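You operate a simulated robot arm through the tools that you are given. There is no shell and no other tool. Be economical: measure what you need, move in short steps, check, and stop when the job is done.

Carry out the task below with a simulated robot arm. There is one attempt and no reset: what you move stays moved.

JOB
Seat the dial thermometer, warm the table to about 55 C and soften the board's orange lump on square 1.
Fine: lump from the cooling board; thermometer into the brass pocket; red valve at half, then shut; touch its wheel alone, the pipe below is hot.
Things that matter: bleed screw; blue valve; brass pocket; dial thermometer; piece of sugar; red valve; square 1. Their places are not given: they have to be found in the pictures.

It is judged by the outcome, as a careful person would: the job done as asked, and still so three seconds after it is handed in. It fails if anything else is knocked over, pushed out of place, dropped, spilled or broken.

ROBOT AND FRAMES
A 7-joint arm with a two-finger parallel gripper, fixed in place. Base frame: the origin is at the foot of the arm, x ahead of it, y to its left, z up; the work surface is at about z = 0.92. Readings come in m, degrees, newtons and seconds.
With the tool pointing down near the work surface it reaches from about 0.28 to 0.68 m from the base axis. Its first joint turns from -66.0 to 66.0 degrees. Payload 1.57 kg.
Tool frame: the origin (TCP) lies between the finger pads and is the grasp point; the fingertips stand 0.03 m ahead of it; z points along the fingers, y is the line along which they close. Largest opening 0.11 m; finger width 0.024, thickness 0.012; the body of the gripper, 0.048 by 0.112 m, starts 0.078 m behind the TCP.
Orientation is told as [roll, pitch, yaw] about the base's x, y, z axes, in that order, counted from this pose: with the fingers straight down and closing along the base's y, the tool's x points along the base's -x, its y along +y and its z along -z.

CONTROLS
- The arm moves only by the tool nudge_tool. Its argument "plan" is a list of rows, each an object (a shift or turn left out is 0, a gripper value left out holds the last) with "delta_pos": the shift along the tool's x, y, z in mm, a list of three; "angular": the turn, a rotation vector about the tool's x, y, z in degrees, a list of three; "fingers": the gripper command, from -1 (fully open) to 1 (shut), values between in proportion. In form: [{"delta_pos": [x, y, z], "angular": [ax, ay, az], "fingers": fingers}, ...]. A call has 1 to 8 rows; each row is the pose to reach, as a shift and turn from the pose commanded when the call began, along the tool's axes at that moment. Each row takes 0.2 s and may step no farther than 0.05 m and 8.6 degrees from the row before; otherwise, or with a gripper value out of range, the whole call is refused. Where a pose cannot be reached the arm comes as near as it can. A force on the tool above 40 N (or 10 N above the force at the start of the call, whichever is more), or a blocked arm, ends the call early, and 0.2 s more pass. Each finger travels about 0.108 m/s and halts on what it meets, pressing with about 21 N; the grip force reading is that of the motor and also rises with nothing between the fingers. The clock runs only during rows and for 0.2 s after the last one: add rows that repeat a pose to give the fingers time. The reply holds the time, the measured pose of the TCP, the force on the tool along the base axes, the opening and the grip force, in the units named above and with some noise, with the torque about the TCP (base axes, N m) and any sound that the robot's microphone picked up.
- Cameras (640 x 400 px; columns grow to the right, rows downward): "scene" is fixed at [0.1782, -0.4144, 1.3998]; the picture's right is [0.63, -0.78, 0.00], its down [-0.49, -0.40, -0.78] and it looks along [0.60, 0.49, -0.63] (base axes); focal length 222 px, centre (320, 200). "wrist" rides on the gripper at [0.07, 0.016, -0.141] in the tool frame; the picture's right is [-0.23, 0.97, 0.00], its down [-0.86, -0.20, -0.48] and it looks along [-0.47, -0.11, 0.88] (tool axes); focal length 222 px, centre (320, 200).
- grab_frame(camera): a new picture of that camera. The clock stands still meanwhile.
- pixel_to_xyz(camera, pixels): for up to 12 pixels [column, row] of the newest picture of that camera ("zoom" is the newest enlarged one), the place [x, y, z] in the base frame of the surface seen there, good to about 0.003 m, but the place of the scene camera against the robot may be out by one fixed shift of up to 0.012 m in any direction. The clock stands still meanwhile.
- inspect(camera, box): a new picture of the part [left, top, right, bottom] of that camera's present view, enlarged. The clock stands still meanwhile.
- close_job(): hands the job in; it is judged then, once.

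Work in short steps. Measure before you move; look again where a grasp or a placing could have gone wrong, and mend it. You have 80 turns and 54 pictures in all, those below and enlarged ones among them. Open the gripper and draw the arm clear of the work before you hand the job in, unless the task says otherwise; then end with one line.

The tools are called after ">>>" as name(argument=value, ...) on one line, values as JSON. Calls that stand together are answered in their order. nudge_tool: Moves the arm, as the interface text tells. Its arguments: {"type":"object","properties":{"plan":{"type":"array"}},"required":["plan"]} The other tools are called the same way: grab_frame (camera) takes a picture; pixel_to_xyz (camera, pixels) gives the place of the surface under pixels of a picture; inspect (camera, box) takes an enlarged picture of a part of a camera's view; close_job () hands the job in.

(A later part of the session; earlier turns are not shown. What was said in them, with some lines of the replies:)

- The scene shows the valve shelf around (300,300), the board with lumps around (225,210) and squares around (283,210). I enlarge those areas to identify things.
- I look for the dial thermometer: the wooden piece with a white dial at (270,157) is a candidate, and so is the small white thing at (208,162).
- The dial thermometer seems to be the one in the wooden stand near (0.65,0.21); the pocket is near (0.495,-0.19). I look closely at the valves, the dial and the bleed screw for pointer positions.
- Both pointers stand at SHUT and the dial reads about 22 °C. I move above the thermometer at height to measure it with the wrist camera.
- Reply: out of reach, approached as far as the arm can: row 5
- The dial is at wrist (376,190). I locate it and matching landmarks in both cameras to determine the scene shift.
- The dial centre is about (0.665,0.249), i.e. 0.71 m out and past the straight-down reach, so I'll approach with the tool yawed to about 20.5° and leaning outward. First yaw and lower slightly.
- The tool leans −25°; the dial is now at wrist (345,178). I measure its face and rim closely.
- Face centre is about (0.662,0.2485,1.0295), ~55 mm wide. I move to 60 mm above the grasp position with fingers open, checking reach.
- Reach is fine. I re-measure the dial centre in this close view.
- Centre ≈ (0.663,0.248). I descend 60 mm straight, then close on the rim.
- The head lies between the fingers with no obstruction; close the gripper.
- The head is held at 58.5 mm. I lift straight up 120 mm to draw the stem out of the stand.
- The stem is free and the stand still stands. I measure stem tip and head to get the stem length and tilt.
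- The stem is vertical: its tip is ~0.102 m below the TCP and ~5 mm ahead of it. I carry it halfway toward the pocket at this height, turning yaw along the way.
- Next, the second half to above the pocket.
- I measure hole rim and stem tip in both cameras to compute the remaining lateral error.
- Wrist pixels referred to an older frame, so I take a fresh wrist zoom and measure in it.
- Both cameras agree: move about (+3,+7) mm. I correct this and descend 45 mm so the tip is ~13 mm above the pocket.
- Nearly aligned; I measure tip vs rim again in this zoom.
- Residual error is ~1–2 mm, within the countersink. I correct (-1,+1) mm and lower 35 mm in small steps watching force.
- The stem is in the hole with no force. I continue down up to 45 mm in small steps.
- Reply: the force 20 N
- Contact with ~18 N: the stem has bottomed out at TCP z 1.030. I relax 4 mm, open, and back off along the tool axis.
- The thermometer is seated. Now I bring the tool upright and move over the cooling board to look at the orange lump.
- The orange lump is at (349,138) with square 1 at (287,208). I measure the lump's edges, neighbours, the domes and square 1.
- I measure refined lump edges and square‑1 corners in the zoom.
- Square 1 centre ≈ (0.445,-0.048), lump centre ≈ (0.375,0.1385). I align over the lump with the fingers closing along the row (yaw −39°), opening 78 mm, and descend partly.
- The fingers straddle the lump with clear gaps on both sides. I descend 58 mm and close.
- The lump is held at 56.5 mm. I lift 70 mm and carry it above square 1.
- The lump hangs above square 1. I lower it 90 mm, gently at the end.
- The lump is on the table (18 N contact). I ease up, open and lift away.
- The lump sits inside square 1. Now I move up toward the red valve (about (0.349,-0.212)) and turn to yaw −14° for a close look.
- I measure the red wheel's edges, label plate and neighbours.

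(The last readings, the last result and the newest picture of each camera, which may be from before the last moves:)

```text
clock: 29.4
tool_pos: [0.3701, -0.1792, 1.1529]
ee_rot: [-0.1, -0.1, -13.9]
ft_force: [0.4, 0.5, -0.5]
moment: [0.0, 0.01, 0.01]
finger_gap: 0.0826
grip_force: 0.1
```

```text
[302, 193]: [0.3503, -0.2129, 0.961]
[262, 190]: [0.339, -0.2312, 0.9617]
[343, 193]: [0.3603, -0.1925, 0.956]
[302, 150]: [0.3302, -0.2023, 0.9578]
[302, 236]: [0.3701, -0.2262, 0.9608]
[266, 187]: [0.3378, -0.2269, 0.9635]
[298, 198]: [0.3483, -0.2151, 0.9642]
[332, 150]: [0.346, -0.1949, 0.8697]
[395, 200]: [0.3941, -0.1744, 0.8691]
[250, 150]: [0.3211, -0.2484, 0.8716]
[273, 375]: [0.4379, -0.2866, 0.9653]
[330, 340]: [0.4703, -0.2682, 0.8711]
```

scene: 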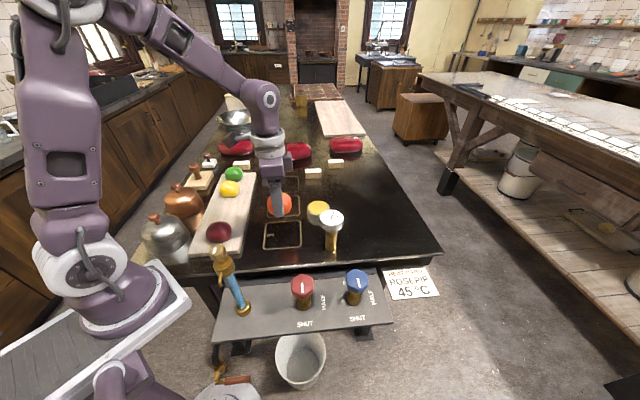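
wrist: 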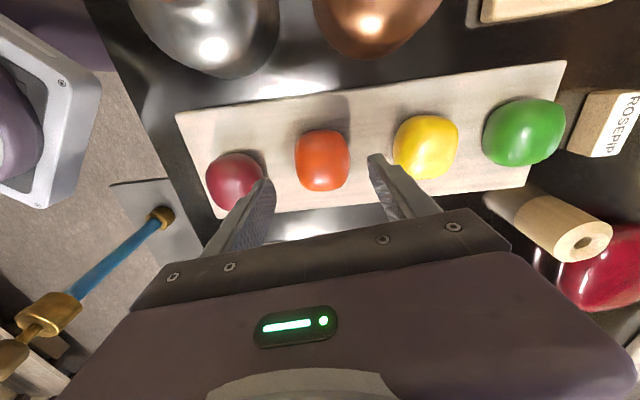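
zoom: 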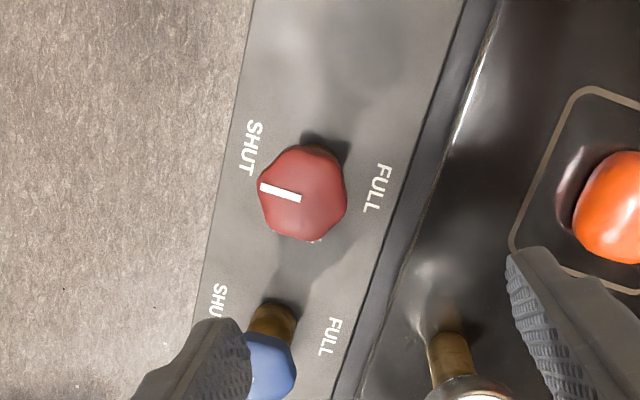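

Wheel centre (0.350,-0.213), top 0.963, ~47 mm wide. I go over it and lower to 55 mm above grasp, then to the grasp height (tips at ~0.949, on the wheel only).

>>> nudge_tool(plan=[{"delta_pos": [11.3, -37.7, 0]}, {"delta_pos": [11.3, -37.7, 45]}, {"delta_pos": [11.3, -37.7, 90]}, {"delta_pos": [11.3, -37.7, 125]}, {"delta_pos": [11.3, -37.7, 150]}, {"delta_pos": [11.3, -37.7, 164]}, {"delta_pos": [11.3, -37.7, 174]}, {"delta_pos": [11.3, -37.7, 174]}])

>>> inspect(camera="wrist", box=[180, 60, 420, 240])

```text
clock: 31.2
tool_pos: [0.3503, -0.2123, 0.9783]
ee_rot: [0.0, 0.1, -13.8]
ft_force: [0.1, -0.1, 0.2]
moment: [0.01, 0.05, -0.01]
finger_gap: 0.0822
grip_force: 0.0
```

```text
2.22 times, centred on (300, 150) of wrist
```

zoom: 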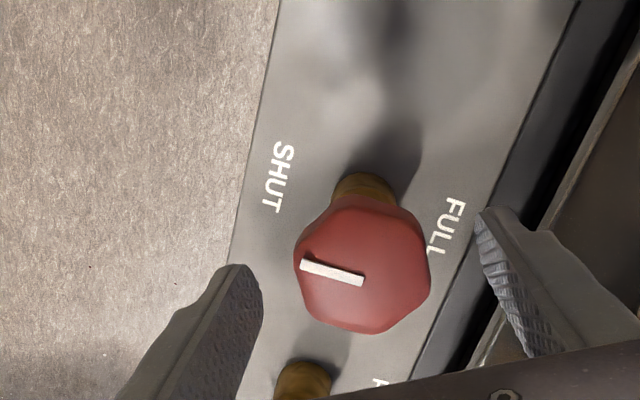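

The wheel is centred between the fingers, above the brass. I close on it.

>>> nudge_tool(plan=[{"fingers": 0.3}, {"fingers": 0.3}, {"fingers": 0.3}])

```text
clock: 32.0
tool_pos: [0.3499, -0.2138, 0.9785]
ee_rot: [-0.1, 0.0, -14.0]
ft_force: [-4.6, -13.4, -11.3]
moment: [-0.83, -0.14, -0.03]
finger_gap: 0.0484
grip_force: 45.1
```

Held at 48 mm. I turn 48° counter-clockwise (toward HALF).

>>> nudge_tool(plan=[{"angular": [0, 0, -8]}, {"angular": [0, 0, -16]}, {"angular": [0, 0, -24]}, {"angular": [0, 0, -32]}, {"angular": [0, 0, -40]}, {"angular": [0, 0, -48]}])

>>> inspect(camera="wrist", box=[180, 60, 420, 240])

```text
clock: 33.2
tool_pos: [0.3502, -0.2143, 0.979]
ee_rot: [-0.4, -0.1, 25.3]
ft_force: [-4.5, -3.4, 1.3]
moment: [-0.49, -0.06, -0.02]
finger_gap: 0.0485
grip_force: 45.0
stopped in row 6: the force on the tool passed its limit at 41 N (the readings are from after the stop); the commanded pose is now the measured one
```

```text
2.22 times, centred on (300, 150) of wrist
```

zoom: 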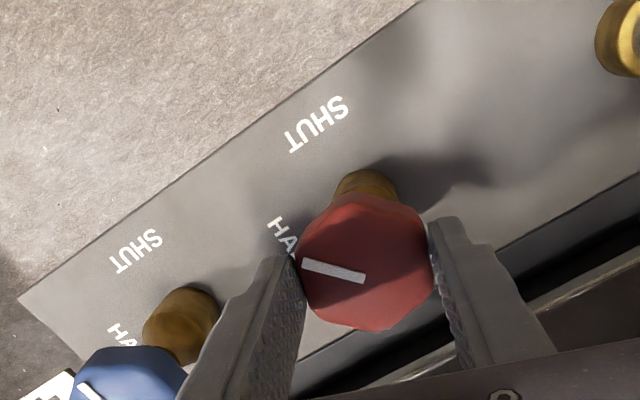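

The wheel turned ~39° with the gripper; a side force stopped it. I release briefly to relax the side load, re-grip, and continue.

>>> nudge_tool(plan=[{"fingers": -0.2}, {"fingers": -0.2}, {"fingers": 0.2}, {"fingers": 0.2}, {"fingers": 0.2}])

>>> nudge_tool(plan=[{"angular": [0, 0, -7]}, {"angular": [0, 0, -14]}, {"angular": [0, 0, -21]}, {"angular": [0, 0, -26]}, {"angular": [0, 0, -26]}])

```text
clock: 34.4
tool_pos: [0.351, -0.2142, 0.9784]
ee_rot: [-0.4, -0.1, 25.3]
ft_force: [2.2, -1.9, -3.1]
moment: [-0.1, -0.12, -0.01]
finger_gap: 0.0486
grip_force: 45.3
```

```text
clock: 35.6
tool_pos: [0.3507, -0.2147, 0.9783]
ee_rot: [-0.3, 0.1, 51.4]
ft_force: [1.9, -8.4, 8.2]
moment: [-0.25, -0.13, 0.0]
finger_gap: 0.0485
grip_force: 45.1
```

65° so far; 24.5° more to HALF.

>>> nudge_tool(plan=[{"angular": [0, 0, -7]}, {"angular": [0, 0, -14]}, {"angular": [0, 0, -20]}, {"angular": [0, 0, -24.5]}, {"angular": [0, 0, -24.5]}])

>>> grab_frame(camera="wrist")

>>> inspect(camera="scene", box=[270, 190, 390, 310])

```text
clock: 36.8
tool_pos: [0.3515, -0.2155, 0.9785]
ee_rot: [-0.4, 0.2, 75.9]
ft_force: [10.1, -20.4, -11.7]
moment: [-0.65, -0.26, -0.06]
finger_gap: 0.048
grip_force: 44.7
```

```text
14 pictures are left
```

wrist: 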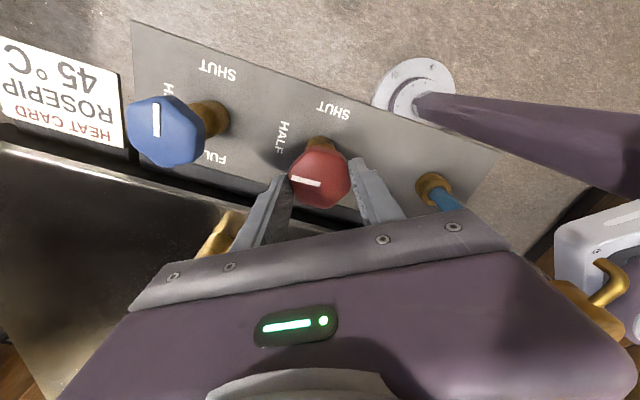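

```text
3.33 times, centred on (330, 250) of scene
```

zoom: 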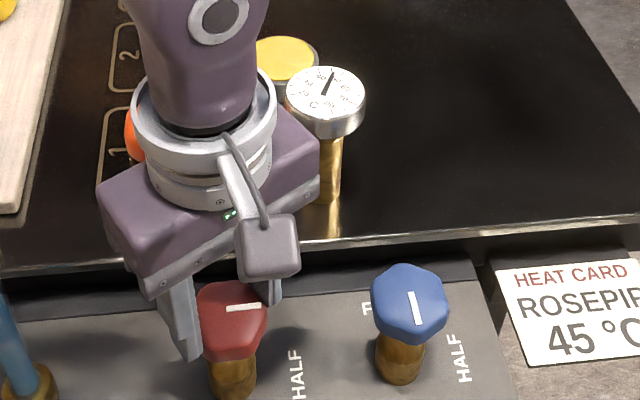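

The red pointer now stands at HALF and the dial is visible at scene (331,218). I zoom in on the dial.

>>> inspect(camera="scene", box=[318, 208, 346, 228])

```text
16.00 times, centred on (332, 218) of scene
```

zoom: 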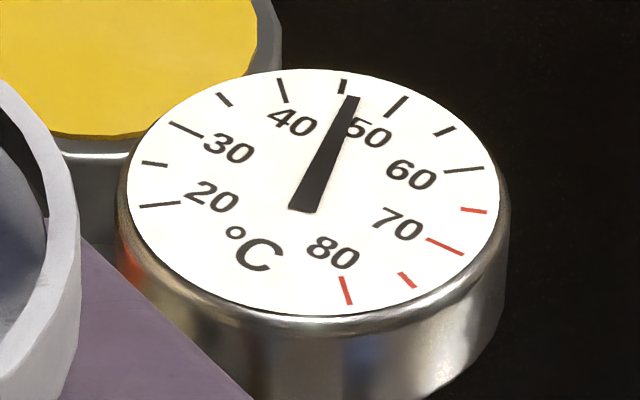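

The dial already reads ~46 °C and is rising quickly, so I start closing now: 68° back, then the rest.

>>> nudge_tool(plan=[{"angular": [0, 0, 8.5]}, {"angular": [0, 0, 17]}, {"angular": [0, 0, 25.5]}, {"angular": [0, 0, 34]}, {"angular": [0, 0, 42.5]}, {"angular": [0, 0, 51]}])

>>> inspect(camera="scene", box=[318, 208, 346, 228])

```text
clock: 38.2
tool_pos: [0.3511, -0.2144, 0.9787]
ee_rot: [-0.4, -0.1, 24.6]
ft_force: [9.6, -10.2, 15.5]
moment: [-0.51, 0.46, 0.0]
finger_gap: 0.048
grip_force: 45.2
```

```text
16.00 times, centred on (332, 218) of scene
```

zoom: 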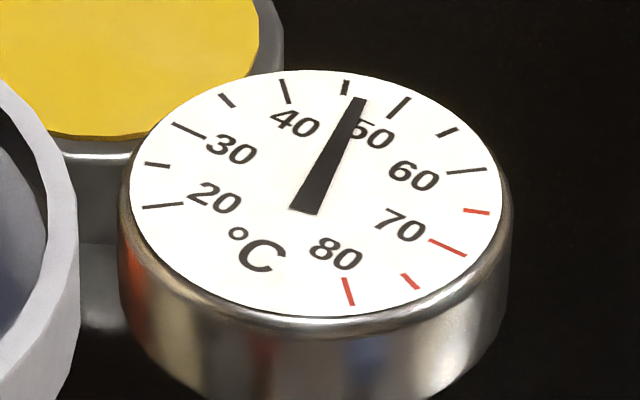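

Only ~47 °C now: the rise is slow (the table was evidently already warm). I turn back to HALF and wait.

>>> nudge_tool(plan=[{"angular": [0, 0, -8.5]}, {"angular": [0, 0, -17]}, {"angular": [0, 0, -25.5]}, {"angular": [0, 0, -34]}, {"angular": [0, 0, -42.5]}, {"angular": [0, 0, -51]}, {"angular": [0, 0, -51]}, {"angular": [0, 0, -51]}])

>>> inspect(camera="scene", box=[318, 208, 346, 228])

```text
clock: 40.0
tool_pos: [0.3509, -0.2161, 0.9797]
ee_rot: [-0.2, 0.3, 75.9]
ft_force: [12.8, -17.3, 11.3]
moment: [-0.75, -0.6, -0.01]
finger_gap: 0.0481
grip_force: 45.0
```

```text
16.00 times, centred on (332, 218) of scene
```

zoom: 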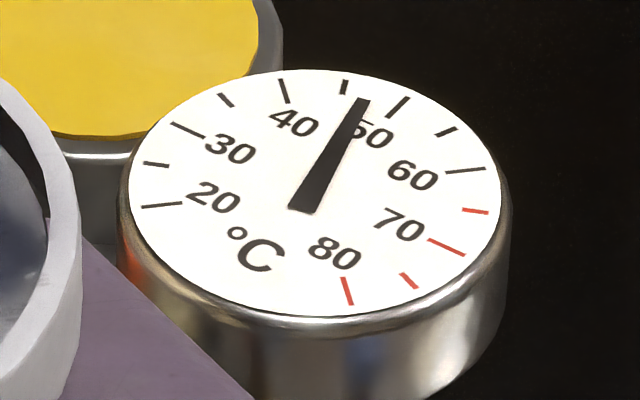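

Still about 47 °C. I hold at HALF for about 3.6 s and read again.

>>> nudge_tool(plan=[{"delta_pos": [0, 0, 0]}, {"delta_pos": [0, 0, 0]}, {"delta_pos": [0, 0, 0]}, {"delta_pos": [0, 0, 0]}, {"delta_pos": [0, 0, 0]}, {"delta_pos": [0, 0, 0]}, {"delta_pos": [0, 0, 0]}, {"delta_pos": [0, 0, 0]}])

>>> nudge_tool(plan=[{"delta_pos": [0, 0, 0]}, {"delta_pos": [0, 0, 0]}, {"delta_pos": [0, 0, 0]}, {"delta_pos": [0, 0, 0]}, {"delta_pos": [0, 0, 0]}, {"delta_pos": [0, 0, 0]}, {"delta_pos": [0, 0, 0]}, {"delta_pos": [0, 0, 0]}])

>>> inspect(camera="scene", box=[318, 208, 346, 228])

```text
clock: 41.8
tool_pos: [0.3507, -0.2152, 0.9793]
ee_rot: [-0.3, 0.2, 75.8]
ft_force: [11.9, -18.8, 6.8]
moment: [-0.58, -0.43, -0.03]
finger_gap: 0.0484
grip_force: 44.9
```

```text
clock: 43.6
tool_pos: [0.3505, -0.2141, 0.9784]
ee_rot: [-0.4, 0.3, 75.8]
ft_force: [13.3, -19.0, 7.1]
moment: [-0.53, -0.42, 0.0]
finger_gap: 0.0483
grip_force: 45.0
```

```text
16.00 times, centred on (332, 218) of scene
```

zoom: 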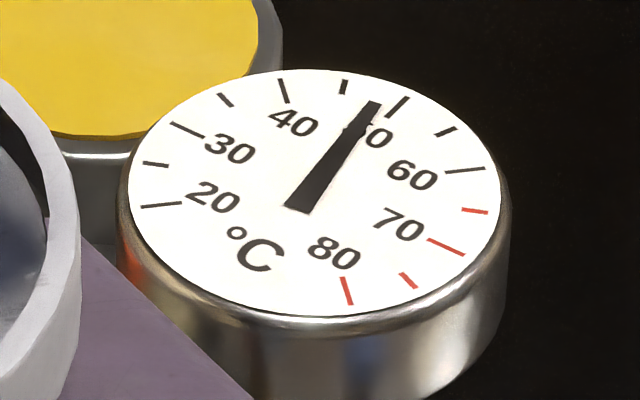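

~48 °C, rising about 0.35 °C/s. I hold for another ~7 s.

>>> nudge_tool(plan=[{"delta_pos": [0, 0, 0]}, {"delta_pos": [0, 0, 0]}, {"delta_pos": [0, 0, 0]}, {"delta_pos": [0, 0, 0]}, {"delta_pos": [0, 0, 0]}, {"delta_pos": [0, 0, 0]}, {"delta_pos": [0, 0, 0]}, {"delta_pos": [0, 0, 0]}])

>>> nudge_tool(plan=[{"delta_pos": [0, 0, 0]}, {"delta_pos": [0, 0, 0]}, {"delta_pos": [0, 0, 0]}, {"delta_pos": [0, 0, 0]}, {"delta_pos": [0, 0, 0]}, {"delta_pos": [0, 0, 0]}, {"delta_pos": [0, 0, 0]}, {"delta_pos": [0, 0, 0]}])

>>> nudge_tool(plan=[{"delta_pos": [0, 0, 0]}, {"delta_pos": [0, 0, 0]}, {"delta_pos": [0, 0, 0]}, {"delta_pos": [0, 0, 0]}, {"delta_pos": [0, 0, 0]}, {"delta_pos": [0, 0, 0]}, {"delta_pos": [0, 0, 0]}, {"delta_pos": [0, 0, 0]}])

>>> nudge_tool(plan=[{"delta_pos": [0, 0, 0]}, {"delta_pos": [0, 0, 0]}, {"delta_pos": [0, 0, 0]}, {"delta_pos": [0, 0, 0]}, {"delta_pos": [0, 0, 0]}, {"delta_pos": [0, 0, 0]}, {"delta_pos": [0, 0, 0]}, {"delta_pos": [0, 0, 0]}])

>>> inspect(camera="scene", box=[318, 208, 346, 228])

```text
clock: 45.4
tool_pos: [0.3504, -0.2141, 0.9791]
ee_rot: [-0.3, 0.2, 75.9]
ft_force: [12.2, -17.5, 6.7]
moment: [-0.59, -0.44, 0.0]
finger_gap: 0.048
grip_force: 45.2
```

```text
clock: 47.2
tool_pos: [0.3506, -0.2143, 0.9789]
ee_rot: [-0.2, 0.3, 75.8]
ft_force: [13.4, -17.5, 7.6]
moment: [-0.51, -0.46, -0.03]
finger_gap: 0.0484
grip_force: 44.7
```

```text
clock: 49.0
tool_pos: [0.351, -0.2144, 0.978]
ee_rot: [-0.4, 0.1, 75.8]
ft_force: [13.8, -16.1, 8.4]
moment: [-0.5, -0.48, 0.0]
finger_gap: 0.048
grip_force: 45.4
```

```text
clock: 50.8
tool_pos: [0.3507, -0.2147, 0.9781]
ee_rot: [-0.4, 0.2, 75.8]
ft_force: [14.8, -15.7, 7.8]
moment: [-0.46, -0.45, 0.0]
finger_gap: 0.0479
grip_force: 45.1
```

```text
16.00 times, centred on (332, 218) of scene
```

zoom: 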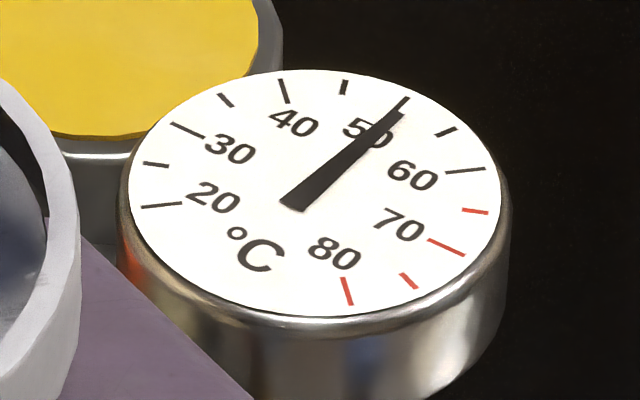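

~50.5 °C, steady ~0.35 °C/s. I hold for another ~7 s.

>>> nudge_tool(plan=[{"delta_pos": [0, 0, 0]}, {"delta_pos": [0, 0, 0]}, {"delta_pos": [0, 0, 0]}, {"delta_pos": [0, 0, 0]}, {"delta_pos": [0, 0, 0]}, {"delta_pos": [0, 0, 0]}, {"delta_pos": [0, 0, 0]}, {"delta_pos": [0, 0, 0]}])

>>> nudge_tool(plan=[{"delta_pos": [0, 0, 0]}, {"delta_pos": [0, 0, 0]}, {"delta_pos": [0, 0, 0]}, {"delta_pos": [0, 0, 0]}, {"delta_pos": [0, 0, 0]}, {"delta_pos": [0, 0, 0]}, {"delta_pos": [0, 0, 0]}, {"delta_pos": [0, 0, 0]}])

>>> nudge_tool(plan=[{"delta_pos": [0, 0, 0]}, {"delta_pos": [0, 0, 0]}, {"delta_pos": [0, 0, 0]}, {"delta_pos": [0, 0, 0]}, {"delta_pos": [0, 0, 0]}, {"delta_pos": [0, 0, 0]}, {"delta_pos": [0, 0, 0]}, {"delta_pos": [0, 0, 0]}])

>>> nudge_tool(plan=[{"delta_pos": [0, 0, 0]}, {"delta_pos": [0, 0, 0]}, {"delta_pos": [0, 0, 0]}, {"delta_pos": [0, 0, 0]}, {"delta_pos": [0, 0, 0]}, {"delta_pos": [0, 0, 0]}, {"delta_pos": [0, 0, 0]}, {"delta_pos": [0, 0, 0]}])

>>> inspect(camera="scene", box=[318, 208, 346, 228])

```text
clock: 52.6
tool_pos: [0.3521, -0.2155, 0.9787]
ee_rot: [-0.4, 0.3, 75.8]
ft_force: [14.0, -14.6, 8.6]
moment: [-0.42, -0.47, -0.03]
finger_gap: 0.0484
grip_force: 44.5
```

```text
clock: 54.4
tool_pos: [0.3499, -0.2144, 0.9798]
ee_rot: [-0.4, 0.3, 75.8]
ft_force: [15.6, -13.8, 8.3]
moment: [-0.47, -0.51, 0.0]
finger_gap: 0.0484
grip_force: 44.7
```

```text
clock: 56.2
tool_pos: [0.3509, -0.2134, 0.9787]
ee_rot: [-0.4, 0.1, 75.8]
ft_force: [16.3, -12.8, 8.2]
moment: [-0.36, -0.49, -0.01]
finger_gap: 0.0482
grip_force: 44.9
```

```text
clock: 58.0
tool_pos: [0.3506, -0.2142, 0.9785]
ee_rot: [-0.3, 0.1, 75.9]
ft_force: [15.0, -12.2, 8.2]
moment: [-0.41, -0.46, 0.01]
finger_gap: 0.048
grip_force: 44.6
```

```text
16.00 times, centred on (332, 218) of scene
```

zoom: 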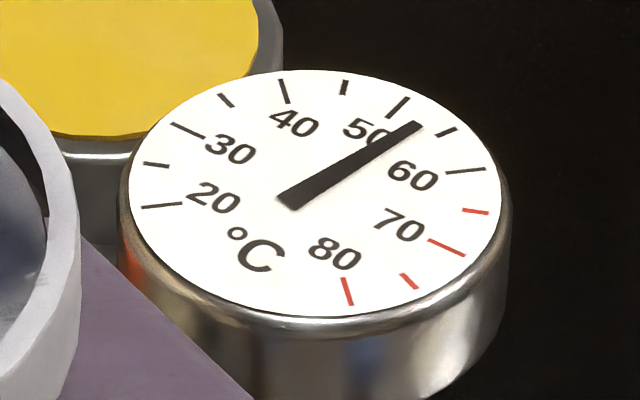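

~52.7 °C. I hold ~3.6 s more, then turn back toward SHUT.

>>> nudge_tool(plan=[{"delta_pos": [0, 0, 0]}, {"delta_pos": [0, 0, 0]}, {"delta_pos": [0, 0, 0]}, {"delta_pos": [0, 0, 0]}, {"delta_pos": [0, 0, 0]}, {"delta_pos": [0, 0, 0]}, {"delta_pos": [0, 0, 0]}, {"delta_pos": [0, 0, 0]}])

>>> nudge_tool(plan=[{"delta_pos": [0, 0, 0]}, {"delta_pos": [0, 0, 0]}, {"delta_pos": [0, 0, 0]}, {"delta_pos": [0, 0, 0]}, {"delta_pos": [0, 0, 0]}, {"delta_pos": [0, 0, 0]}, {"delta_pos": [0, 0, 0]}, {"delta_pos": [0, 0, 0]}])

>>> nudge_tool(plan=[{"angular": [0, 0, 8.5]}, {"angular": [0, 0, 17]}, {"angular": [0, 0, 25.5]}, {"angular": [0, 0, 34]}, {"angular": [0, 0, 42.5]}, {"angular": [0, 0, 51]}])

```text
clock: 59.8
tool_pos: [0.3518, -0.2145, 0.9794]
ee_rot: [-0.4, 0.2, 75.8]
ft_force: [16.0, -12.4, 9.5]
moment: [-0.35, -0.5, -0.03]
finger_gap: 0.0483
grip_force: 44.8
```

```text
clock: 61.6
tool_pos: [0.3519, -0.2139, 0.979]
ee_rot: [-0.4, 0.2, 75.7]
ft_force: [15.6, -10.8, 9.2]
moment: [-0.39, -0.49, 0.01]
finger_gap: 0.0484
grip_force: 44.8
```

```text
clock: 63.0
tool_pos: [0.3516, -0.2137, 0.9784]
ee_rot: [-0.4, -0.2, 24.7]
ft_force: [15.8, -7.6, 9.4]
moment: [-0.82, -0.48, 0.02]
finger_gap: 0.048
grip_force: 45.4
```

Now the remaining ~39° to SHUT.

>>> nudge_tool(plan=[{"angular": [0, 0, 8]}, {"angular": [0, 0, 16]}, {"angular": [0, 0, 24]}, {"angular": [0, 0, 32]}, {"angular": [0, 0, 38.5]}, {"angular": [0, 0, 38.5]}])

>>> inspect(camera="wrist", box=[180, 60, 420, 240])

```text
clock: 64.4
tool_pos: [0.3512, -0.2146, 0.9786]
ee_rot: [-0.3, -0.3, -13.8]
ft_force: [14.1, -5.2, 3.1]
moment: [0.01, -0.38, 0.01]
finger_gap: 0.0483
grip_force: 45.5
```

```text
2.22 times, centred on (300, 150) of wrist
```

zoom: 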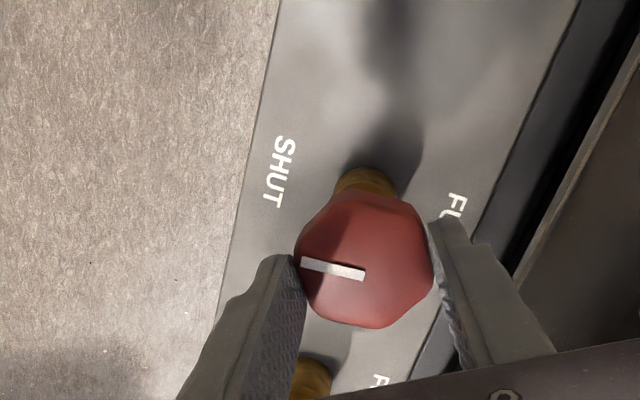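

The pointer is maybe 3–4° short of its original position, so I turn 4° more and then read the dial.

>>> nudge_tool(plan=[{"angular": [0, 0, 2]}, {"angular": [0, 0, 4]}, {"angular": [0, 0, 4]}])

>>> inspect(camera="scene", box=[318, 208, 346, 228])

```text
clock: 65.2
tool_pos: [0.3512, -0.2147, 0.9788]
ee_rot: [-0.2, -0.2, -17.6]
ft_force: [15.4, -3.8, -13.3]
moment: [-0.5, -0.71, 0.4]
finger_gap: 0.048
grip_force: 44.9
```

```text
16.00 times, centred on (332, 218) of scene
```

zoom: 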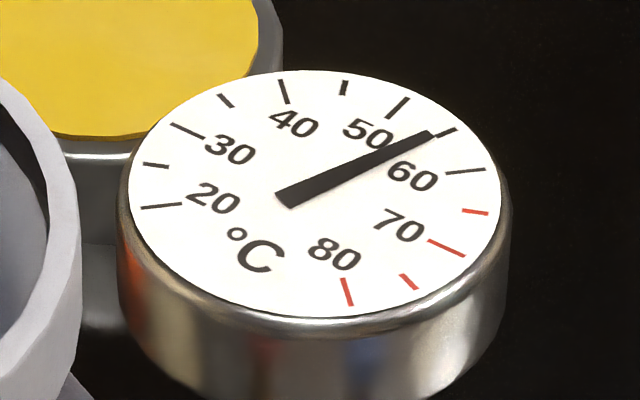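

The dial reads ~54.5 °C and the torque shows the valve at its SHUT stop. I release the wheel and lift straight up.

>>> nudge_tool(plan=[{"fingers": -0.5}, {"fingers": -0.5}, {"fingers": -0.5}, {"delta_pos": [0, 0, -30]}, {"delta_pos": [0, 0, -75]}, {"delta_pos": [0, 0, -120]}, {"delta_pos": [0, 0, -165]}, {"delta_pos": [0, 0, -190]}])

>>> inspect(camera="scene", box=[240, 200, 400, 320])

```text
clock: 67.0
tool_pos: [0.3516, -0.2149, 1.1681]
ee_rot: [-0.1, -0.3, -17.7]
ft_force: [0.7, -0.2, -0.1]
moment: [-0.01, -0.04, -0.02]
finger_gap: 0.0826
grip_force: 0.1
```

```text
3.33 times, centred on (320, 260) of scene
```

zoom: 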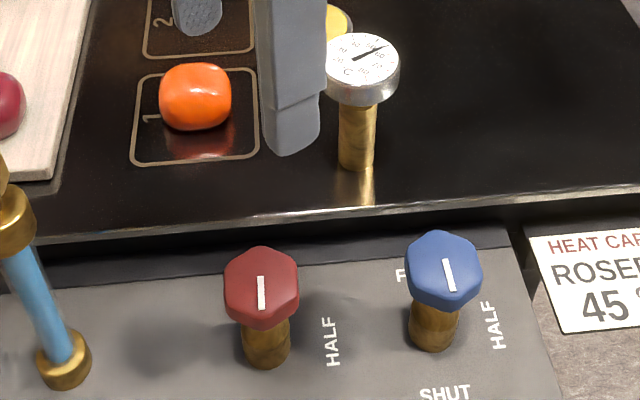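

The red pointer is back at SHUT and everything stands. I move the arm clear and wait for the lump to soften.

>>> nudge_tool(plan=[{"delta_pos": [0, 0, -20]}, {"delta_pos": [6, 42, -40]}, {"delta_pos": [13, 85, -60]}, {"delta_pos": [20, 128, -80]}, {"delta_pos": [26, 170, -85]}, {"delta_pos": [33, 213, -85]}, {"delta_pos": [39, 255, -85]}, {"delta_pos": [39, 255, -85]}])

>>> nudge_tool(plan=[{"delta_pos": [0, 0, 0]}, {"delta_pos": [0, 0, 0]}, {"delta_pos": [0, 0, 0]}, {"delta_pos": [0, 0, 0]}, {"delta_pos": [0, 0, 0]}, {"delta_pos": [0, 0, 0]}, {"delta_pos": [0, 0, 0]}, {"delta_pos": [0, 0, 0]}])

>>> nudge_tool(plan=[{"delta_pos": [0, 0, 0]}, {"delta_pos": [0, 0, 0]}, {"delta_pos": [0, 0, 0]}, {"delta_pos": [0, 0, 0]}, {"delta_pos": [0, 0, 0]}, {"delta_pos": [0, 0, 0]}, {"delta_pos": [0, 0, 0]}, {"delta_pos": [0, 0, 0]}])

>>> inspect(camera="scene", box=[270, 200, 350, 256])

```text
clock: 68.8
tool_pos: [0.3874, 0.0439, 1.2507]
ee_rot: [-0.1, -0.4, -17.7]
ft_force: [0.4, 0.0, 0.3]
moment: [-0.01, 0.0, 0.01]
finger_gap: 0.0824
grip_force: 0.0
```

```text
clock: 70.6
tool_pos: [0.3889, 0.0441, 1.2507]
ee_rot: [-0.3, -0.2, -17.7]
ft_force: [0.5, -0.2, 0.4]
moment: [0.01, -0.03, 0.0]
finger_gap: 0.0821
grip_force: 0.0
```

```text
clock: 72.4
tool_pos: [0.3889, 0.0429, 1.2509]
ee_rot: [-0.1, -0.2, -17.7]
ft_force: [-0.8, 0.0, 0.4]
moment: [-0.01, -0.02, -0.01]
finger_gap: 0.0825
grip_force: 0.0
```

```text
7.14 times, centred on (310, 228) of scene
```

zoom: 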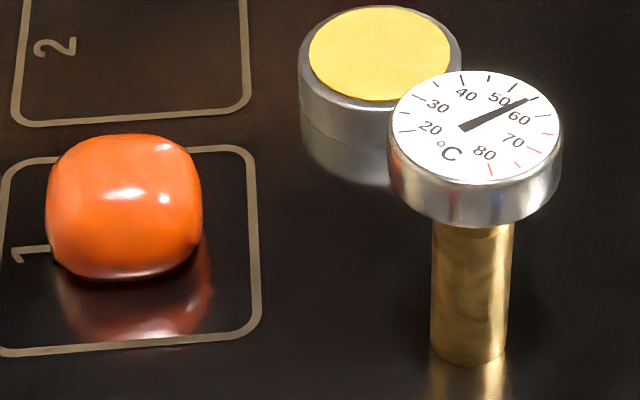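

The dial holds ~55 °C. I measure the lump's height against its original ~42 mm.

>>> pixel_to_xyz(camera="zoom", pixels=[[125, 165], [125, 185], [125, 145], [60, 210], [195, 210], [125, 270], [230, 300], [125, 205]])

>>> nudge_tool(plan=[{"delta_pos": [0, 0, 0]}, {"delta_pos": [0, 0, 0]}, {"delta_pos": [0, 0, 0]}, {"delta_pos": [0, 0, 0]}, {"delta_pos": [0, 0, 0]}, {"delta_pos": [0, 0, 0]}, {"delta_pos": [0, 0, 0]}, {"delta_pos": [0, 0, 0]}])

>>> nudge_tool(plan=[{"delta_pos": [0, 0, 0]}, {"delta_pos": [0, 0, 0]}, {"delta_pos": [0, 0, 0]}, {"delta_pos": [0, 0, 0]}, {"delta_pos": [0, 0, 0]}, {"delta_pos": [0, 0, 0]}, {"delta_pos": [0, 0, 0]}, {"delta_pos": [0, 0, 0]}])

>>> nudge_tool(plan=[{"delta_pos": [0, 0, 0]}, {"delta_pos": [0, 0, 0]}, {"delta_pos": [0, 0, 0]}, {"delta_pos": [0, 0, 0]}, {"delta_pos": [0, 0, 0]}, {"delta_pos": [0, 0, 0]}, {"delta_pos": [0, 0, 0]}, {"delta_pos": [0, 0, 0]}])

>>> nudge_tool(plan=[{"delta_pos": [0, 0, 0]}, {"delta_pos": [0, 0, 0]}, {"delta_pos": [0, 0, 0]}, {"delta_pos": [0, 0, 0]}, {"delta_pos": [0, 0, 0]}, {"delta_pos": [0, 0, 0]}, {"delta_pos": [0, 0, 0]}, {"delta_pos": [0, 0, 0]}])

>>> inspect(camera="scene", box=[270, 200, 350, 256])

```text
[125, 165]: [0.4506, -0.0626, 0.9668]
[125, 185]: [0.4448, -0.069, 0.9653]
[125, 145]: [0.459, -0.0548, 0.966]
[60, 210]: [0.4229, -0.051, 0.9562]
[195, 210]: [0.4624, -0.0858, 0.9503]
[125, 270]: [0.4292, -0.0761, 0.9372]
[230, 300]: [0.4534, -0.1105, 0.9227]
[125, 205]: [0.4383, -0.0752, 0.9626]
```

```text
clock: 74.2
tool_pos: [0.3884, 0.0429, 1.2513]
ee_rot: [-0.2, -0.2, -17.7]
ft_force: [0.7, 0.8, -0.5]
moment: [0.03, -0.02, -0.03]
finger_gap: 0.0825
grip_force: 0.1
```

```text
clock: 76.0
tool_pos: [0.3887, 0.0428, 1.2511]
ee_rot: [-0.2, -0.3, -17.7]
ft_force: [0.5, -0.3, 0.6]
moment: [-0.01, 0.0, 0.03]
finger_gap: 0.0822
grip_force: 0.0
```

```text
clock: 77.8
tool_pos: [0.3884, 0.0438, 1.2491]
ee_rot: [-0.1, -0.3, -17.7]
ft_force: [0.3, -0.6, 0.4]
moment: [0.01, 0.01, 0.02]
finger_gap: 0.0825
grip_force: 0.1
```

```text
clock: 79.6
tool_pos: [0.3886, 0.0436, 1.2496]
ee_rot: [-0.2, -0.3, -17.7]
ft_force: [-0.2, -0.8, -0.3]
moment: [0.0, 0.02, 0.04]
finger_gap: 0.0825
grip_force: 0.1
```

```text
7.14 times, centred on (310, 228) of scene
```

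zoom: 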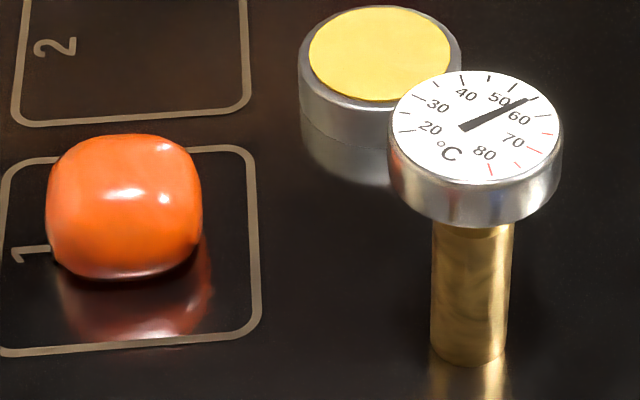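

Steady at ~55 °C with no clear shape change yet; I give the lump more time on the warm table.

>>> nudge_tool(plan=[{"delta_pos": [0, 0, 0]}, {"delta_pos": [0, 0, 0]}, {"delta_pos": [0, 0, 0]}, {"delta_pos": [0, 0, 0]}, {"delta_pos": [0, 0, 0]}, {"delta_pos": [0, 0, 0]}, {"delta_pos": [0, 0, 0]}, {"delta_pos": [0, 0, 0]}])

>>> nudge_tool(plan=[{"delta_pos": [0, 0, 0]}, {"delta_pos": [0, 0, 0]}, {"delta_pos": [0, 0, 0]}, {"delta_pos": [0, 0, 0]}, {"delta_pos": [0, 0, 0]}, {"delta_pos": [0, 0, 0]}, {"delta_pos": [0, 0, 0]}, {"delta_pos": [0, 0, 0]}])

>>> nudge_tool(plan=[{"delta_pos": [0, 0, 0]}, {"delta_pos": [0, 0, 0]}, {"delta_pos": [0, 0, 0]}, {"delta_pos": [0, 0, 0]}, {"delta_pos": [0, 0, 0]}, {"delta_pos": [0, 0, 0]}, {"delta_pos": [0, 0, 0]}, {"delta_pos": [0, 0, 0]}])

>>> nudge_tool(plan=[{"delta_pos": [0, 0, 0]}, {"delta_pos": [0, 0, 0]}, {"delta_pos": [0, 0, 0]}, {"delta_pos": [0, 0, 0]}, {"delta_pos": [0, 0, 0]}, {"delta_pos": [0, 0, 0]}, {"delta_pos": [0, 0, 0]}, {"delta_pos": [0, 0, 0]}])

>>> nudge_tool(plan=[{"delta_pos": [0, 0, 0]}, {"delta_pos": [0, 0, 0]}, {"delta_pos": [0, 0, 0]}, {"delta_pos": [0, 0, 0]}, {"delta_pos": [0, 0, 0]}, {"delta_pos": [0, 0, 0]}, {"delta_pos": [0, 0, 0]}, {"delta_pos": [0, 0, 0]}])

>>> nudge_tool(plan=[{"delta_pos": [0, 0, 0]}, {"delta_pos": [0, 0, 0]}, {"delta_pos": [0, 0, 0]}, {"delta_pos": [0, 0, 0]}, {"delta_pos": [0, 0, 0]}, {"delta_pos": [0, 0, 0]}, {"delta_pos": [0, 0, 0]}, {"delta_pos": [0, 0, 0]}])

>>> inspect(camera="scene", box=[270, 200, 350, 256])

>>> pixel_to_xyz(camera="zoom", pixels=[[125, 165], [125, 185], [125, 145], [60, 210], [195, 210], [125, 270], [230, 300], [125, 205]])

```text
clock: 81.4
tool_pos: [0.3893, 0.0435, 1.2512]
ee_rot: [-0.2, -0.3, -17.8]
ft_force: [1.0, -0.1, 0.1]
moment: [0.0, 0.02, -0.01]
finger_gap: 0.0826
grip_force: 0.1
```

```text
clock: 83.2
tool_pos: [0.3889, 0.0441, 1.2501]
ee_rot: [-0.2, -0.3, -17.7]
ft_force: [0.1, 0.3, 0.7]
moment: [-0.02, -0.02, 0.01]
finger_gap: 0.0826
grip_force: 0.2
```

```text
clock: 85.0
tool_pos: [0.3882, 0.0432, 1.2509]
ee_rot: [-0.1, -0.4, -17.8]
ft_force: [-0.5, 0.4, 0.1]
moment: [-0.01, -0.01, -0.03]
finger_gap: 0.0823
grip_force: 0.0
```

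```text
clock: 86.8
tool_pos: [0.3888, 0.0423, 1.2508]
ee_rot: [-0.2, -0.3, -17.6]
ft_force: [-0.9, 0.0, -0.3]
moment: [0.04, 0.02, 0.02]
finger_gap: 0.0824
grip_force: 0.2
```

```text
clock: 88.6
tool_pos: [0.3894, 0.0428, 1.2507]
ee_rot: [-0.2, -0.3, -17.7]
ft_force: [-0.2, 0.3, 0.0]
moment: [-0.01, 0.03, 0.01]
finger_gap: 0.0826
grip_force: 0.0
```

```text
clock: 90.4
tool_pos: [0.3886, 0.0433, 1.2501]
ee_rot: [-0.2, -0.3, -17.7]
ft_force: [-0.1, -0.2, 0.1]
moment: [0.0, -0.01, 0.02]
finger_gap: 0.0825
grip_force: 0.1
```

```text
7.14 times, centred on (310, 228) of scene
```

zoom: 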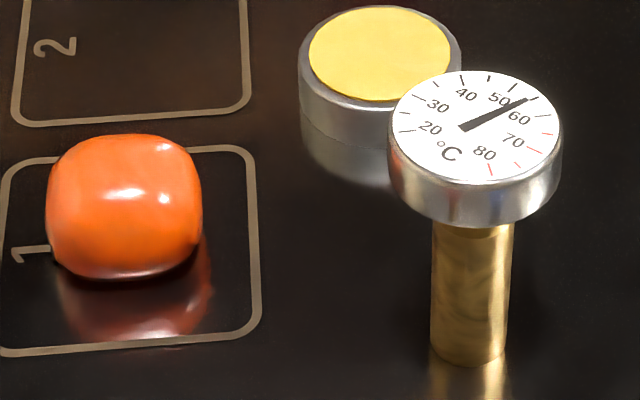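

```text
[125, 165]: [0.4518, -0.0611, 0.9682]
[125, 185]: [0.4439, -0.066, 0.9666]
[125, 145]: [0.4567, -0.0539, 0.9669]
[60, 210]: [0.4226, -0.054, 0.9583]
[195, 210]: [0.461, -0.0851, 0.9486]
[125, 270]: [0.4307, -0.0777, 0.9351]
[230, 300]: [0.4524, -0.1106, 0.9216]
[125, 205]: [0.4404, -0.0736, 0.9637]
```

Temperature is stable; I allow another stretch of time to be sure the lump is softened through.

>>> nudge_tool(plan=[{"delta_pos": [0, 0, 0]}, {"delta_pos": [0, 0, 0]}, {"delta_pos": [0, 0, 0]}, {"delta_pos": [0, 0, 0]}, {"delta_pos": [0, 0, 0]}, {"delta_pos": [0, 0, 0]}, {"delta_pos": [0, 0, 0]}, {"delta_pos": [0, 0, 0]}])

>>> nudge_tool(plan=[{"delta_pos": [0, 0, 0]}, {"delta_pos": [0, 0, 0]}, {"delta_pos": [0, 0, 0]}, {"delta_pos": [0, 0, 0]}, {"delta_pos": [0, 0, 0]}, {"delta_pos": [0, 0, 0]}, {"delta_pos": [0, 0, 0]}, {"delta_pos": [0, 0, 0]}])

>>> nudge_tool(plan=[{"delta_pos": [0, 0, 0]}, {"delta_pos": [0, 0, 0]}, {"delta_pos": [0, 0, 0]}, {"delta_pos": [0, 0, 0]}, {"delta_pos": [0, 0, 0]}, {"delta_pos": [0, 0, 0]}, {"delta_pos": [0, 0, 0]}, {"delta_pos": [0, 0, 0]}])

>>> nudge_tool(plan=[{"delta_pos": [0, 0, 0]}, {"delta_pos": [0, 0, 0]}, {"delta_pos": [0, 0, 0]}, {"delta_pos": [0, 0, 0]}, {"delta_pos": [0, 0, 0]}, {"delta_pos": [0, 0, 0]}, {"delta_pos": [0, 0, 0]}, {"delta_pos": [0, 0, 0]}])

>>> nudge_tool(plan=[{"delta_pos": [0, 0, 0]}, {"delta_pos": [0, 0, 0]}, {"delta_pos": [0, 0, 0]}, {"delta_pos": [0, 0, 0]}, {"delta_pos": [0, 0, 0]}, {"delta_pos": [0, 0, 0]}, {"delta_pos": [0, 0, 0]}, {"delta_pos": [0, 0, 0]}])

>>> nudge_tool(plan=[{"delta_pos": [0, 0, 0]}, {"delta_pos": [0, 0, 0]}, {"delta_pos": [0, 0, 0]}, {"delta_pos": [0, 0, 0]}, {"delta_pos": [0, 0, 0]}, {"delta_pos": [0, 0, 0]}, {"delta_pos": [0, 0, 0]}, {"delta_pos": [0, 0, 0]}])

>>> grab_frame(camera="scene")

>>> inspect(camera="scene", box=[200, 195, 350, 300])

```text
clock: 92.2
tool_pos: [0.3888, 0.0439, 1.2495]
ee_rot: [-0.2, -0.3, -17.8]
ft_force: [0.2, 0.4, -0.2]
moment: [-0.01, 0.01, -0.02]
finger_gap: 0.0824
grip_force: 0.1
```

```text
clock: 94.0
tool_pos: [0.3885, 0.0432, 1.2512]
ee_rot: [-0.2, -0.3, -17.7]
ft_force: [0.0, 0.0, 0.1]
moment: [0.02, 0.0, 0.04]
finger_gap: 0.0823
grip_force: 0.0
```

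```text
clock: 95.8
tool_pos: [0.389, 0.0422, 1.251]
ee_rot: [-0.3, -0.3, -17.7]
ft_force: [-1.0, -0.4, 0.3]
moment: [0.01, -0.01, -0.01]
finger_gap: 0.0825
grip_force: 0.1
```

```text
clock: 97.6
tool_pos: [0.3896, 0.0438, 1.2505]
ee_rot: [-0.2, -0.3, -17.7]
ft_force: [0.0, -0.3, 0.0]
moment: [-0.02, 0.01, 0.02]
finger_gap: 0.0827
grip_force: 0.0
```

```text
clock: 99.4
tool_pos: [0.3887, 0.0436, 1.2507]
ee_rot: [-0.1, -0.3, -17.8]
ft_force: [0.3, -0.4, 0.5]
moment: [-0.03, -0.01, -0.01]
finger_gap: 0.0824
grip_force: 0.0
```

```text
clock: 101.2
tool_pos: [0.3885, 0.0435, 1.2502]
ee_rot: [-0.1, -0.3, -17.8]
ft_force: [0.3, 0.6, 0.3]
moment: [-0.03, -0.02, 0.0]
finger_gap: 0.0825
grip_force: 0.2
```

```text
0 pictures are left
```

scene: 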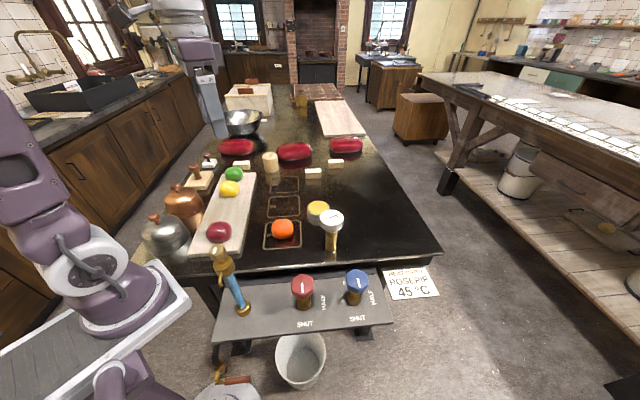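

```text
refused: no pictures are left
```

Everything stands in place: lump in square 1, thermometer seated, red valve shut. I open the gripper fully, let a little more time pass, then hand in.

>>> nudge_tool(plan=[{"fingers": -1}, {"fingers": -1}, {"fingers": -1}, {"fingers": -1}, {"fingers": -1}, {"fingers": -1}, {"fingers": -1}, {"fingers": -1}])

>>> nudge_tool(plan=[{"delta_pos": [0, 0, 0]}, {"delta_pos": [0, 0, 0]}, {"delta_pos": [0, 0, 0]}, {"delta_pos": [0, 0, 0]}, {"delta_pos": [0, 0, 0]}, {"delta_pos": [0, 0, 0]}, {"delta_pos": [0, 0, 0]}, {"delta_pos": [0, 0, 0]}])

>>> nudge_tool(plan=[{"delta_pos": [0, 0, 0]}, {"delta_pos": [0, 0, 0]}, {"delta_pos": [0, 0, 0]}, {"delta_pos": [0, 0, 0]}, {"delta_pos": [0, 0, 0]}, {"delta_pos": [0, 0, 0]}, {"delta_pos": [0, 0, 0]}, {"delta_pos": [0, 0, 0]}])

>>> pixel_to_xyz(camera="scene", pixels=[[283, 224], [283, 229], [283, 234], [275, 229], [291, 229]])

```text
clock: 103.0
tool_pos: [0.3898, 0.0427, 1.25]
ee_rot: [-0.2, -0.3, -17.7]
ft_force: [0.4, 0.0, -0.4]
moment: [0.01, -0.01, -0.04]
finger_gap: 0.1101
grip_force: 0.0
```

```text
clock: 104.8
tool_pos: [0.3888, 0.0421, 1.2503]
ee_rot: [-0.2, -0.3, -17.7]
ft_force: [0.5, 0.2, -0.7]
moment: [0.0, 0.05, -0.01]
finger_gap: 0.1102
grip_force: 0.0
```

```text
clock: 106.6
tool_pos: [0.3873, 0.0438, 1.2504]
ee_rot: [-0.2, -0.4, -17.7]
ft_force: [0.5, 0.0, -0.6]
moment: [-0.01, 0.0, 0.01]
finger_gap: 0.1101
grip_force: 0.1
```

```text
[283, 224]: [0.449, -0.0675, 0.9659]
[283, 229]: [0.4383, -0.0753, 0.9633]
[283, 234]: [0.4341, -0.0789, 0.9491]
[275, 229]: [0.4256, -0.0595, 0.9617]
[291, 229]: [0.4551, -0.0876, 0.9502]
```

The arm is clear, the gripper is open, and the last reading was about 55 °C with the valve shut. I hand the job in.

>>> close_job()

```text
The job is handed in.
```

The thermometer is in the brass pocket, the table was at about 55 °C at the last dial reading, the red valve is shut after its time at half, and the orange lump has warmed on square 1 for over 30 s; I saw no change in its shape, so I can't confirm it has softened.
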